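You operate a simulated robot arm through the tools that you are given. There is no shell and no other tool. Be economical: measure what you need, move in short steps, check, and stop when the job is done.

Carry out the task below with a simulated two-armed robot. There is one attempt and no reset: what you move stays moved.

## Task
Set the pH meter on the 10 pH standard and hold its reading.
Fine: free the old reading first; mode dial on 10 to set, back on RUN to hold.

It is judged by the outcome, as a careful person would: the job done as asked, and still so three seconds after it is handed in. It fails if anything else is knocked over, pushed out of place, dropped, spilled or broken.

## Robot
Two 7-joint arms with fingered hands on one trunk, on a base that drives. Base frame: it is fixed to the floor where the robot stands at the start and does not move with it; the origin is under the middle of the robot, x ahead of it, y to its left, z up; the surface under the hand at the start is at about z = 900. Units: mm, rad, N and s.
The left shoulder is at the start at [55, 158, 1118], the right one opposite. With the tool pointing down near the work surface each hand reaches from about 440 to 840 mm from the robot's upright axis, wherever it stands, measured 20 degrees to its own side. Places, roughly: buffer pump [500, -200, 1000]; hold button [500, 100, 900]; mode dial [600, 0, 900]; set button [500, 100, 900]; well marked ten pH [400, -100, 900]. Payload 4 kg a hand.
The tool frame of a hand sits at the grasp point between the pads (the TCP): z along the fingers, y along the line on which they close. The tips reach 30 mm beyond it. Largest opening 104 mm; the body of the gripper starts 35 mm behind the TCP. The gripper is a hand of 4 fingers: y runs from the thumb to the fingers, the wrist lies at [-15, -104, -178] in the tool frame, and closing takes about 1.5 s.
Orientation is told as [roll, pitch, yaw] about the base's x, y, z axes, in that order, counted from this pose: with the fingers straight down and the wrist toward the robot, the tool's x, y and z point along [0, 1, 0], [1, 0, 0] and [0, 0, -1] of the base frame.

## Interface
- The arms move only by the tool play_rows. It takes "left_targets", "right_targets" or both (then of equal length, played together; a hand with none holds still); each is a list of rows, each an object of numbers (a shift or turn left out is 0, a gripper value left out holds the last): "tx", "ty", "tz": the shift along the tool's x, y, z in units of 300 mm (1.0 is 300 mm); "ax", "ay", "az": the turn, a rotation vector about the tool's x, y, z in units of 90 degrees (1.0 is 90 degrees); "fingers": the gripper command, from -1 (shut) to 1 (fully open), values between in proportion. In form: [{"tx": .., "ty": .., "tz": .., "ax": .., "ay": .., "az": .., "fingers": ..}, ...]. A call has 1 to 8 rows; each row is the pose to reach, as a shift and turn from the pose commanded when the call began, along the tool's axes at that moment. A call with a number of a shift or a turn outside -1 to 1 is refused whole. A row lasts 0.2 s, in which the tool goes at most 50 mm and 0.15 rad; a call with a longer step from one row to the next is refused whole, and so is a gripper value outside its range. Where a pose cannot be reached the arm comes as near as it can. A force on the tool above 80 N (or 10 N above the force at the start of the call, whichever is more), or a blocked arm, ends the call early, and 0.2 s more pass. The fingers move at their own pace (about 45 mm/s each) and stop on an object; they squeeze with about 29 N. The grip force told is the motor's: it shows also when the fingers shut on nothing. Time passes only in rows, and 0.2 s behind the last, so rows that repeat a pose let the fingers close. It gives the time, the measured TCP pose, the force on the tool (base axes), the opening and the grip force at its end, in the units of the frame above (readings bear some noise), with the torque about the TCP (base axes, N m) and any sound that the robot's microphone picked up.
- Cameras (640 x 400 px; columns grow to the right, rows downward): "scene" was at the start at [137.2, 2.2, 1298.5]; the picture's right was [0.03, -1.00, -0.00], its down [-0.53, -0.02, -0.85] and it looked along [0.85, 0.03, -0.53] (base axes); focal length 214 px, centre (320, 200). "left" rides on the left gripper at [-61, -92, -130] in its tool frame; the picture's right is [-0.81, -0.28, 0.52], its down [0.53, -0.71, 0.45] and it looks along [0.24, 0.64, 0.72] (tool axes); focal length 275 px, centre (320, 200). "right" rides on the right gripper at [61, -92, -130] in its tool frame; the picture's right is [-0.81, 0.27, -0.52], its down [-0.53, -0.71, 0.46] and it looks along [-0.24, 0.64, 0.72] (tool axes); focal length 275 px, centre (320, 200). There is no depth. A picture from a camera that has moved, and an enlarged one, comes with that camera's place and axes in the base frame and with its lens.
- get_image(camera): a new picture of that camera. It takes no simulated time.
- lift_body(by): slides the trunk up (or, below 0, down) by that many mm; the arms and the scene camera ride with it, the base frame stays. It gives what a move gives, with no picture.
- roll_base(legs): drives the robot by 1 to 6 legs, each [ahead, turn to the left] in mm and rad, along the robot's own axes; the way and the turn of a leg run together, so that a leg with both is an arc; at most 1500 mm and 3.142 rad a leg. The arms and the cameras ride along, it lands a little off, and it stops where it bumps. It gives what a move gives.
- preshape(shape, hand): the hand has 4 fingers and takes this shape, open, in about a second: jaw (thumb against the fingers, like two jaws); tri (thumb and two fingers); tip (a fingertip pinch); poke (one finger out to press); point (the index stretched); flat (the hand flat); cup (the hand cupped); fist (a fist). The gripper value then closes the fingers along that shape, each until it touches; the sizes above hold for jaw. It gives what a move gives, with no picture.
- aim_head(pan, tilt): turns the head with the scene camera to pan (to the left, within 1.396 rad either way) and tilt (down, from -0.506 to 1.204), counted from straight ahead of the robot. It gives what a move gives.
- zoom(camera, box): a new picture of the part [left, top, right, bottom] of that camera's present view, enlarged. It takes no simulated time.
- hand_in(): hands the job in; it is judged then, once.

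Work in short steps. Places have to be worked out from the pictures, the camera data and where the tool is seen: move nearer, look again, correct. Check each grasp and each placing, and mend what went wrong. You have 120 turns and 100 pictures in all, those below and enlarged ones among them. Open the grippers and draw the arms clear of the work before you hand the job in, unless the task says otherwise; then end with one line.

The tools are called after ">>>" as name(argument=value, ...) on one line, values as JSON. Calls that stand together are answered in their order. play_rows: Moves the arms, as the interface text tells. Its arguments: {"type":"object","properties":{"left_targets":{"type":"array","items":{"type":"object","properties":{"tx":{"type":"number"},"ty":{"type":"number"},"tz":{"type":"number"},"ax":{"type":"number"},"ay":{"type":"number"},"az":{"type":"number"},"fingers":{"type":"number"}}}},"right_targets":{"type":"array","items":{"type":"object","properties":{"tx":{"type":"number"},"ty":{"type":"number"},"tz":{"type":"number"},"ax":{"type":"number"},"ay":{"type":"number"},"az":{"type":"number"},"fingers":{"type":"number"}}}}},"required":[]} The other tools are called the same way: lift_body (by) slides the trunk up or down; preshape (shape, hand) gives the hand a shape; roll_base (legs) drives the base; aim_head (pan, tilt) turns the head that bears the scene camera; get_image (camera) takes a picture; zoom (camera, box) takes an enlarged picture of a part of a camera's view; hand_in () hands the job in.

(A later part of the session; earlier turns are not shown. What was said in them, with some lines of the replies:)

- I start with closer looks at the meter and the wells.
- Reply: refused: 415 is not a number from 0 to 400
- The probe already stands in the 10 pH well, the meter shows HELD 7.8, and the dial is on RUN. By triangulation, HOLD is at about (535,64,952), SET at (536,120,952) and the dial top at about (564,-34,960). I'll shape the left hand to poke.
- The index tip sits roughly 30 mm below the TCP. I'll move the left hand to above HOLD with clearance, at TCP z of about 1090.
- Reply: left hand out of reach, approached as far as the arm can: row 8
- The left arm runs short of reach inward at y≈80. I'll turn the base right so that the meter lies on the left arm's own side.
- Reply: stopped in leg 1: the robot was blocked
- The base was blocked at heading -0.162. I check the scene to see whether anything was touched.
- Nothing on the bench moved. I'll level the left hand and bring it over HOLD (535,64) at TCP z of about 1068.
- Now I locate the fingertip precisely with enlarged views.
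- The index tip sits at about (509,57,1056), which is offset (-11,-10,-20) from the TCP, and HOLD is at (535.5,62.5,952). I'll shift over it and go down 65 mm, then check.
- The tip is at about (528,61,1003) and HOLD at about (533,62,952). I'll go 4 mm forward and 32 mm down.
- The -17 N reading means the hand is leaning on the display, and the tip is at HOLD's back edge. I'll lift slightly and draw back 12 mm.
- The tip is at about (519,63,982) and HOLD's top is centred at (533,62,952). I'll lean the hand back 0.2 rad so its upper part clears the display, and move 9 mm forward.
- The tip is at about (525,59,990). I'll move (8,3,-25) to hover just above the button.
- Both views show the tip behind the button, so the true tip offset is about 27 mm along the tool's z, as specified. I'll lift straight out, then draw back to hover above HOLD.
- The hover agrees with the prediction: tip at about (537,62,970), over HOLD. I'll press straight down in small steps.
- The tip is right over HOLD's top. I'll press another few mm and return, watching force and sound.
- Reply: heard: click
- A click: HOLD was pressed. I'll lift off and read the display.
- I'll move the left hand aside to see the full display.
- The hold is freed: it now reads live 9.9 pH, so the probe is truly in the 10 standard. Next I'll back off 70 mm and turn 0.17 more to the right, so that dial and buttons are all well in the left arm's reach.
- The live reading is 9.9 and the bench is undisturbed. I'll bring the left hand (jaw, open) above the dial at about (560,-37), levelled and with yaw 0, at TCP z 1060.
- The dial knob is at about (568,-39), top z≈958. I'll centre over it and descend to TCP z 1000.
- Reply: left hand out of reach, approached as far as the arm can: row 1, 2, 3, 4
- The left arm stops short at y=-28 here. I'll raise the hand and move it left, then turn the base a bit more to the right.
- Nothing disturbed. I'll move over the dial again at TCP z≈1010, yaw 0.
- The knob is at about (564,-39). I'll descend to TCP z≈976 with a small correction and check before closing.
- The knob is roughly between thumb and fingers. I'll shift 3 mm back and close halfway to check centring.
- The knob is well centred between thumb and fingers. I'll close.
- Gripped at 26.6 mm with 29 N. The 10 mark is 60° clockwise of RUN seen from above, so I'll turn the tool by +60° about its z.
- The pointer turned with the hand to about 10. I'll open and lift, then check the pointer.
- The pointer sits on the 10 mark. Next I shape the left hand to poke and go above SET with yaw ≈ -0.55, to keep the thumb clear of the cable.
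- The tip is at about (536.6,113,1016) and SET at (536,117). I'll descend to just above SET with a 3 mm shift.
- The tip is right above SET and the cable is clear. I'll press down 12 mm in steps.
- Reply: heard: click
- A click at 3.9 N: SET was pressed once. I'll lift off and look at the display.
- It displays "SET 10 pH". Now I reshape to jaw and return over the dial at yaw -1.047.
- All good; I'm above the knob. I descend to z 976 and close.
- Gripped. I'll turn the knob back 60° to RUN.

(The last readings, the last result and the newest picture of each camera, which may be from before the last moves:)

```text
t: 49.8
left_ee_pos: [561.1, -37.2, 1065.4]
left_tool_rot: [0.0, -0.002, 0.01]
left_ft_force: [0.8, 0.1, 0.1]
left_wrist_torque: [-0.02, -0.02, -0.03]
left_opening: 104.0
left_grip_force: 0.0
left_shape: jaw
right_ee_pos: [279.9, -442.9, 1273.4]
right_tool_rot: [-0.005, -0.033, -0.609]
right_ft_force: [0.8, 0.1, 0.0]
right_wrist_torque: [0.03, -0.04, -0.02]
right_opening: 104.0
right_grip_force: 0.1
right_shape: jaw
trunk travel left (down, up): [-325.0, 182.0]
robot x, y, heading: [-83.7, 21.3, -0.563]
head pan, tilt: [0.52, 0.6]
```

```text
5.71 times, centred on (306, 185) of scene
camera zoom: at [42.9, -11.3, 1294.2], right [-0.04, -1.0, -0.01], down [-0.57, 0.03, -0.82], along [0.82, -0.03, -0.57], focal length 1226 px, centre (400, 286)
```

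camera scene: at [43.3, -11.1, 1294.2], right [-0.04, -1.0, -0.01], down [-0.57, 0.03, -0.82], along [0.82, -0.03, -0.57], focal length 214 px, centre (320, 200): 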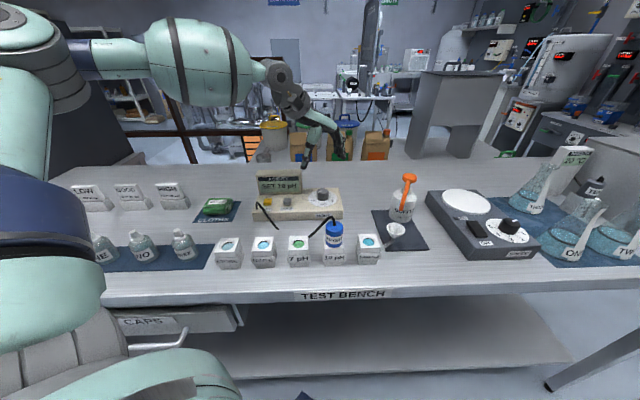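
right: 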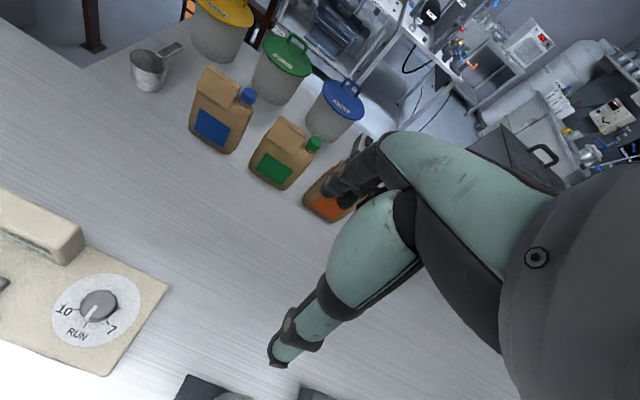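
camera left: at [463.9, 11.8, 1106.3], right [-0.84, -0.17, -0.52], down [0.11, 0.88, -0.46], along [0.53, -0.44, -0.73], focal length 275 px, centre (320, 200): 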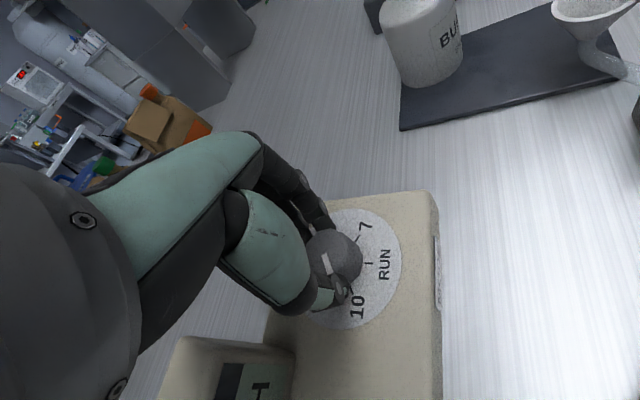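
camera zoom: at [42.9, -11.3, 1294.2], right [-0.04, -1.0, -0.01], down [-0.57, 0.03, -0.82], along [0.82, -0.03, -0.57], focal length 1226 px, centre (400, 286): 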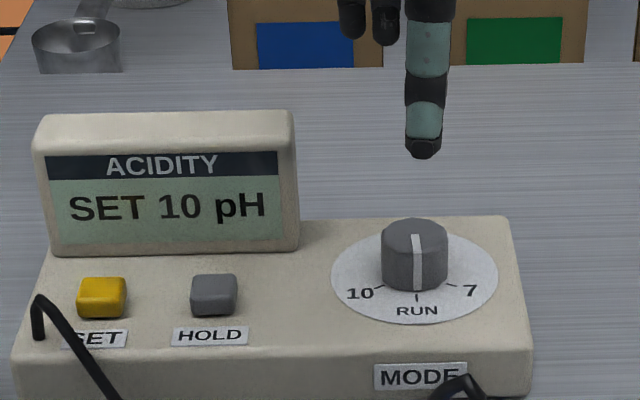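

The dial is back on RUN. Next I shape to poke and move over HOLD.

>>> preshape(hand="left", shape="poke")

>>> play_rows(left_targets=[{"tx": 0.09, "ty": -0.06, "tz": -0.03, "az": 0.08}, {"tx": 0.18, "ty": -0.093, "tz": -0.03, "az": 0.16}, {"tx": 0.27, "ty": -0.093, "tz": -0.03, "az": 0.24}, {"tx": 0.36, "ty": -0.093, "tz": 0.0, "az": 0.325}, {"tx": 0.36, "ty": -0.093, "tz": 0.04, "az": 0.355}, {"tx": 0.36, "ty": -0.093, "tz": 0.04, "az": 0.355}])

>>> play_rows(left_targets=[{"ax": -0.06}, {"ax": -0.127}, {"ax": -0.127}])

>>> get_image(camera="left")

>>> zoom(camera="scene", box=[220, 140, 340, 215])

```text
t: 50.7
left_ee_pos: [561.7, -35.5, 1064.5]
left_tool_rot: [0.0, 0.001, 0.012]
left_ft_force: [0.2, 0.6, 0.1]
left_wrist_torque: [-0.02, -0.01, -0.02]
left_opening: 0.2
left_grip_force: 0.1
left_shape: poke
right_ee_pos: [280.8, -444.0, 1273.6]
right_tool_rot: [-0.001, -0.032, -0.61]
right_ft_force: [-0.1, -0.2, 0.2]
right_wrist_torque: [0.0, -0.02, 0.03]
right_opening: 103.8
right_grip_force: 0.0
right_shape: jaw
trunk travel left (down, up): [-325.0, 182.0]
robot x, y, heading: [-85.8, 19.8, -0.555]
head pan, tilt: [0.52, 0.6]
```

```text
t: 52.1
left_ee_pos: [532.9, 69.8, 1053.7]
left_tool_rot: [0.001, 0.0, -0.549]
left_ft_force: [-0.5, 0.1, 0.0]
left_wrist_torque: [-0.02, 0.03, 0.0]
left_opening: 0.0
left_grip_force: 0.0
left_shape: poke
right_ee_pos: [281.5, -443.3, 1272.7]
right_tool_rot: [-0.002, -0.032, -0.609]
right_ft_force: [-0.6, 0.4, 0.0]
right_wrist_torque: [0.03, 0.01, -0.03]
right_opening: 103.9
right_grip_force: 0.0
right_shape: jaw
trunk travel left (down, up): [-325.0, 182.0]
robot x, y, heading: [-84.3, 16.6, -0.559]
head pan, tilt: [0.52, 0.6]
```

```text
t: 52.9
left_ee_pos: [533.8, 67.4, 1052.3]
left_tool_rot: [0.002, -0.2, -0.548]
left_ft_force: [-0.3, 0.1, -0.3]
left_wrist_torque: [-0.02, 0.01, 0.0]
left_opening: 0.0
left_grip_force: 0.0
left_shape: poke
right_ee_pos: [282.1, -444.1, 1272.9]
right_tool_rot: [-0.001, -0.03, -0.609]
right_ft_force: [-0.2, 0.1, -0.4]
right_wrist_torque: [-0.02, 0.0, 0.01]
right_opening: 104.2
right_grip_force: 0.0
right_shape: jaw
trunk travel left (down, up): [-325.0, 182.0]
robot x, y, heading: [-87.7, 15.2, -0.556]
head pan, tilt: [0.52, 0.6]
```

```text
36 pictures are left
camera left: at [402.3, 76.0, 1163.2], right [-0.56, -0.6, -0.56], down [-0.24, 0.77, -0.59], along [0.79, -0.2, -0.58], focal length 275 px, centre (320, 200)
```

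left: 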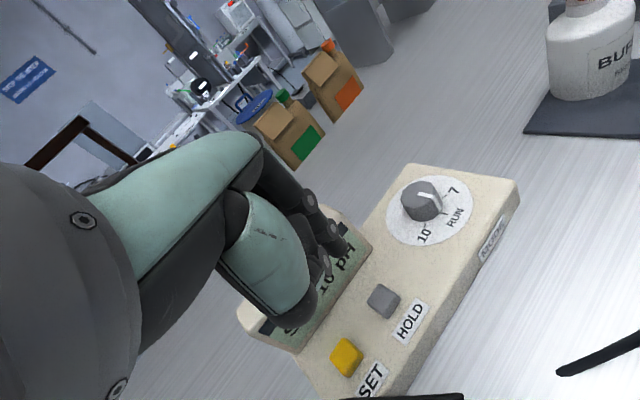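

```text
5.33 times, centred on (280, 178) of scene
camera zoom: at [43.7, -12.2, 1294.1], right [-0.04, -1.0, -0.01], down [-0.57, 0.03, -0.82], along [0.82, -0.03, -0.57], focal length 1144 px, centre (533, 320)
```

zoom: 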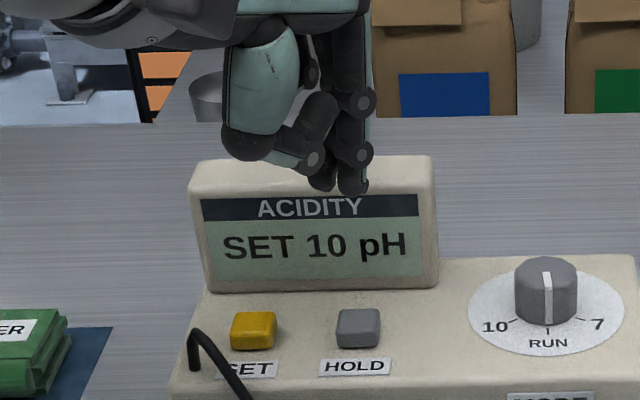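

The pointer is on RUN. I descend to just above HOLD, shifted 4 mm to the left.

>>> play_rows(left_targets=[{"tx": 0.013, "ty": -0.015, "tz": 0.07}, {"tx": 0.013, "ty": -0.031, "tz": 0.145}, {"tx": 0.013, "ty": -0.048, "tz": 0.218}, {"tx": 0.013, "ty": -0.048, "tz": 0.218}])

>>> zoom(camera="left", box=[240, 140, 432, 340])

>>> zoom(camera="scene", box=[220, 140, 340, 215])

```text
t: 53.9
left_ee_pos: [535.1, 70.8, 985.6]
left_tool_rot: [-0.001, -0.2, -0.551]
left_ft_force: [-0.1, 0.3, -0.2]
left_wrist_torque: [0.02, -0.01, 0.04]
left_opening: 0.0
left_grip_force: 0.1
left_shape: poke
right_ee_pos: [280.5, -444.8, 1272.6]
right_tool_rot: [-0.004, -0.03, -0.609]
right_ft_force: [0.0, -0.2, 1.4]
right_wrist_torque: [-0.03, -0.04, -0.01]
right_opening: 103.9
right_grip_force: 0.0
right_shape: jaw
trunk travel left (down, up): [-325.0, 182.0]
robot x, y, heading: [-82.6, 13.9, -0.559]
head pan, tilt: [0.52, 0.6]
```

```text
2.00 times, centred on (336, 240) of left
camera zoom: at [402.8, 79.3, 1096.0], right [-0.57, -0.6, -0.56], down [-0.24, 0.77, -0.59], along [0.79, -0.2, -0.58], focal length 551 px, centre (288, 120)
```

zoom: 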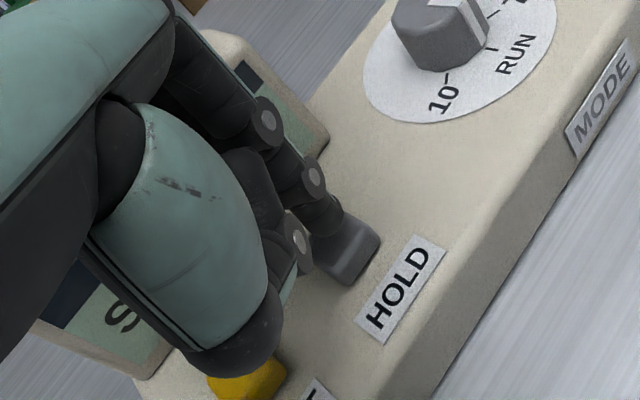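

```text
5.33 times, centred on (280, 178) of scene
camera zoom: at [43.5, -11.6, 1294.1], right [-0.04, -1.0, -0.01], down [-0.57, 0.03, -0.82], along [0.82, -0.03, -0.57], focal length 1144 px, centre (533, 320)
```

zoom: 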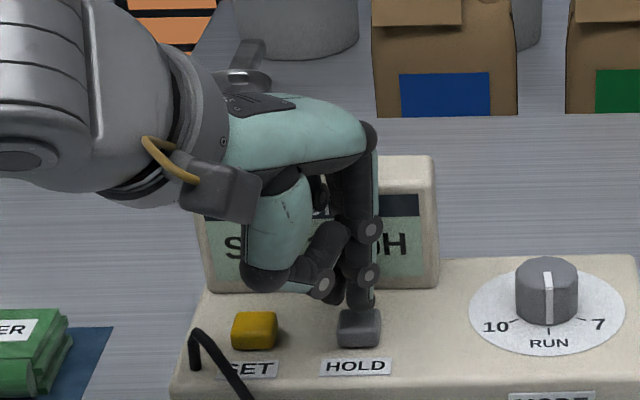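

The tip is over HOLD. I press 13 mm as before.

>>> play_rows(left_targets=[{"tx": -0.002, "ty": -0.006, "tz": 0.014}, {"tx": -0.002, "ty": -0.008, "tz": 0.028}, {"tx": -0.002, "ty": -0.011, "tz": 0.042}, {"tx": -0.002, "ty": -0.011, "tz": 0.044}])

```text
t: 54.9
left_ee_pos: [532.6, 70.9, 972.4]
left_tool_rot: [0.0, -0.201, -0.549]
left_ft_force: [1.3, 1.6, 3.2]
left_wrist_torque: [0.03, -0.08, 0.01]
left_opening: 0.0
left_grip_force: 0.1
left_shape: poke
right_ee_pos: [281.5, -443.0, 1274.5]
right_tool_rot: [-0.003, -0.032, -0.607]
right_ft_force: [-0.6, 0.1, -0.1]
right_wrist_torque: [0.01, 0.0, 0.0]
right_opening: 104.0
right_grip_force: 0.1
right_shape: jaw
trunk travel left (down, up): [-325.0, 182.0]
robot x, y, heading: [-87.1, 16.9, -0.559]
head pan, tilt: [0.52, 0.6]
heard: click
```

A click. I lift off, clear the display and check.

>>> play_rows(left_targets=[{"ty": 0.02, "tz": -0.1}, {"ty": 0.04, "tz": -0.2}, {"tx": 0.08, "ty": 0.0, "tz": -0.32}, {"tx": 0.18, "ty": -0.06, "tz": -0.42}, {"tx": 0.29, "ty": -0.13, "tz": -0.5}, {"tx": 0.4, "ty": -0.2, "tz": -0.56}, {"tx": 0.4, "ty": -0.2, "tz": -0.56}])

>>> zoom(camera="scene", box=[220, 150, 380, 250])

```text
t: 56.5
left_ee_pos: [517.8, 223.3, 1125.1]
left_tool_rot: [0.0, -0.2, -0.547]
left_ft_force: [0.0, 0.0, -0.4]
left_wrist_torque: [0.0, -0.02, 0.02]
left_opening: 0.2
left_grip_force: 0.1
left_shape: poke
right_ee_pos: [280.4, -445.7, 1273.5]
right_tool_rot: [-0.003, -0.03, -0.609]
right_ft_force: [0.1, 0.2, -1.3]
right_wrist_torque: [0.04, -0.02, -0.03]
right_opening: 103.7
right_grip_force: 0.0
right_shape: jaw
trunk travel left (down, up): [-325.0, 182.0]
robot x, y, heading: [-83.9, 15.5, -0.561]
head pan, tilt: [0.52, 0.6]
```

```text
4.00 times, centred on (300, 200) of scene
camera zoom: at [43.6, -13.0, 1294.1], right [-0.04, -1.0, -0.01], down [-0.57, 0.03, -0.82], along [0.82, -0.03, -0.57], focal length 858 px, centre (400, 200)
```

zoom: 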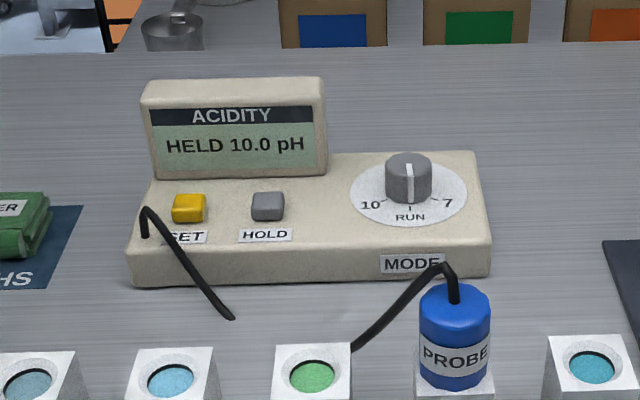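

It shows "HELD 10.0 pH" with the dial on RUN. I'll open the hand and draw the arm up and back.

>>> preshape(hand="left", shape="jaw")

>>> play_rows(left_targets=[{"ty": -0.05, "tz": -0.13}, {"ty": -0.1, "tz": -0.26}, {"tx": 0.05, "ty": -0.2, "tz": -0.36}, {"tx": 0.1, "ty": -0.3, "tz": -0.4}, {"tx": 0.1, "ty": -0.3, "tz": -0.4}])

>>> get_image(camera="scene")

```text
t: 57.4
left_ee_pos: [518.2, 225.8, 1123.8]
left_tool_rot: [-0.002, -0.2, -0.544]
left_ft_force: [0.2, -0.4, 0.3]
left_wrist_torque: [0.0, -0.04, 0.02]
left_opening: 103.8
left_grip_force: 0.1
left_shape: jaw
right_ee_pos: [280.4, -441.2, 1273.7]
right_tool_rot: [-0.004, -0.033, -0.609]
right_ft_force: [0.1, -0.5, 0.7]
right_wrist_torque: [-0.02, -0.03, 0.0]
right_opening: 104.1
right_grip_force: 0.1
right_shape: jaw
trunk travel left (down, up): [-325.0, 182.0]
robot x, y, heading: [-81.4, 16.4, -0.556]
head pan, tilt: [0.52, 0.6]
```

```text
t: 58.6
left_ee_pos: [438.2, 308.7, 1225.1]
left_tool_rot: [-0.001, -0.196, -0.546]
left_ft_force: [-0.8, -0.1, 0.1]
left_wrist_torque: [0.02, -0.02, 0.02]
left_opening: 103.9
left_grip_force: 0.0
left_shape: jaw
right_ee_pos: [282.7, -444.4, 1272.9]
right_tool_rot: [-0.003, -0.028, -0.609]
right_ft_force: [0.5, 0.3, 0.1]
right_wrist_torque: [0.0, 0.01, -0.01]
right_opening: 103.9
right_grip_force: 0.1
right_shape: jaw
trunk travel left (down, up): [-325.0, 182.0]
robot x, y, heading: [-86.0, 15.5, -0.561]
head pan, tilt: [0.52, 0.6]
```

```text
31 pictures are left
camera scene: at [44.4, -12.1, 1294.0], right [-0.04, -1.0, -0.01], down [-0.57, 0.03, -0.82], along [0.82, -0.03, -0.58], focal length 214 px, centre (320, 200)
```

scene: 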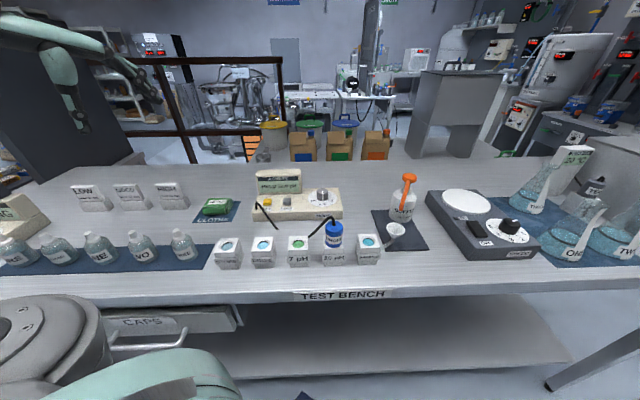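

Everything is in place and the arms are clear, so I hand in the job.

>>> hand_in()

```text
The job is handed in.
```

The pH meter is set on the 10 pH standard and holding its reading: the display shows "HELD 10.0 pH", the dial is back on RUN, and nothing on the bench looks moved.
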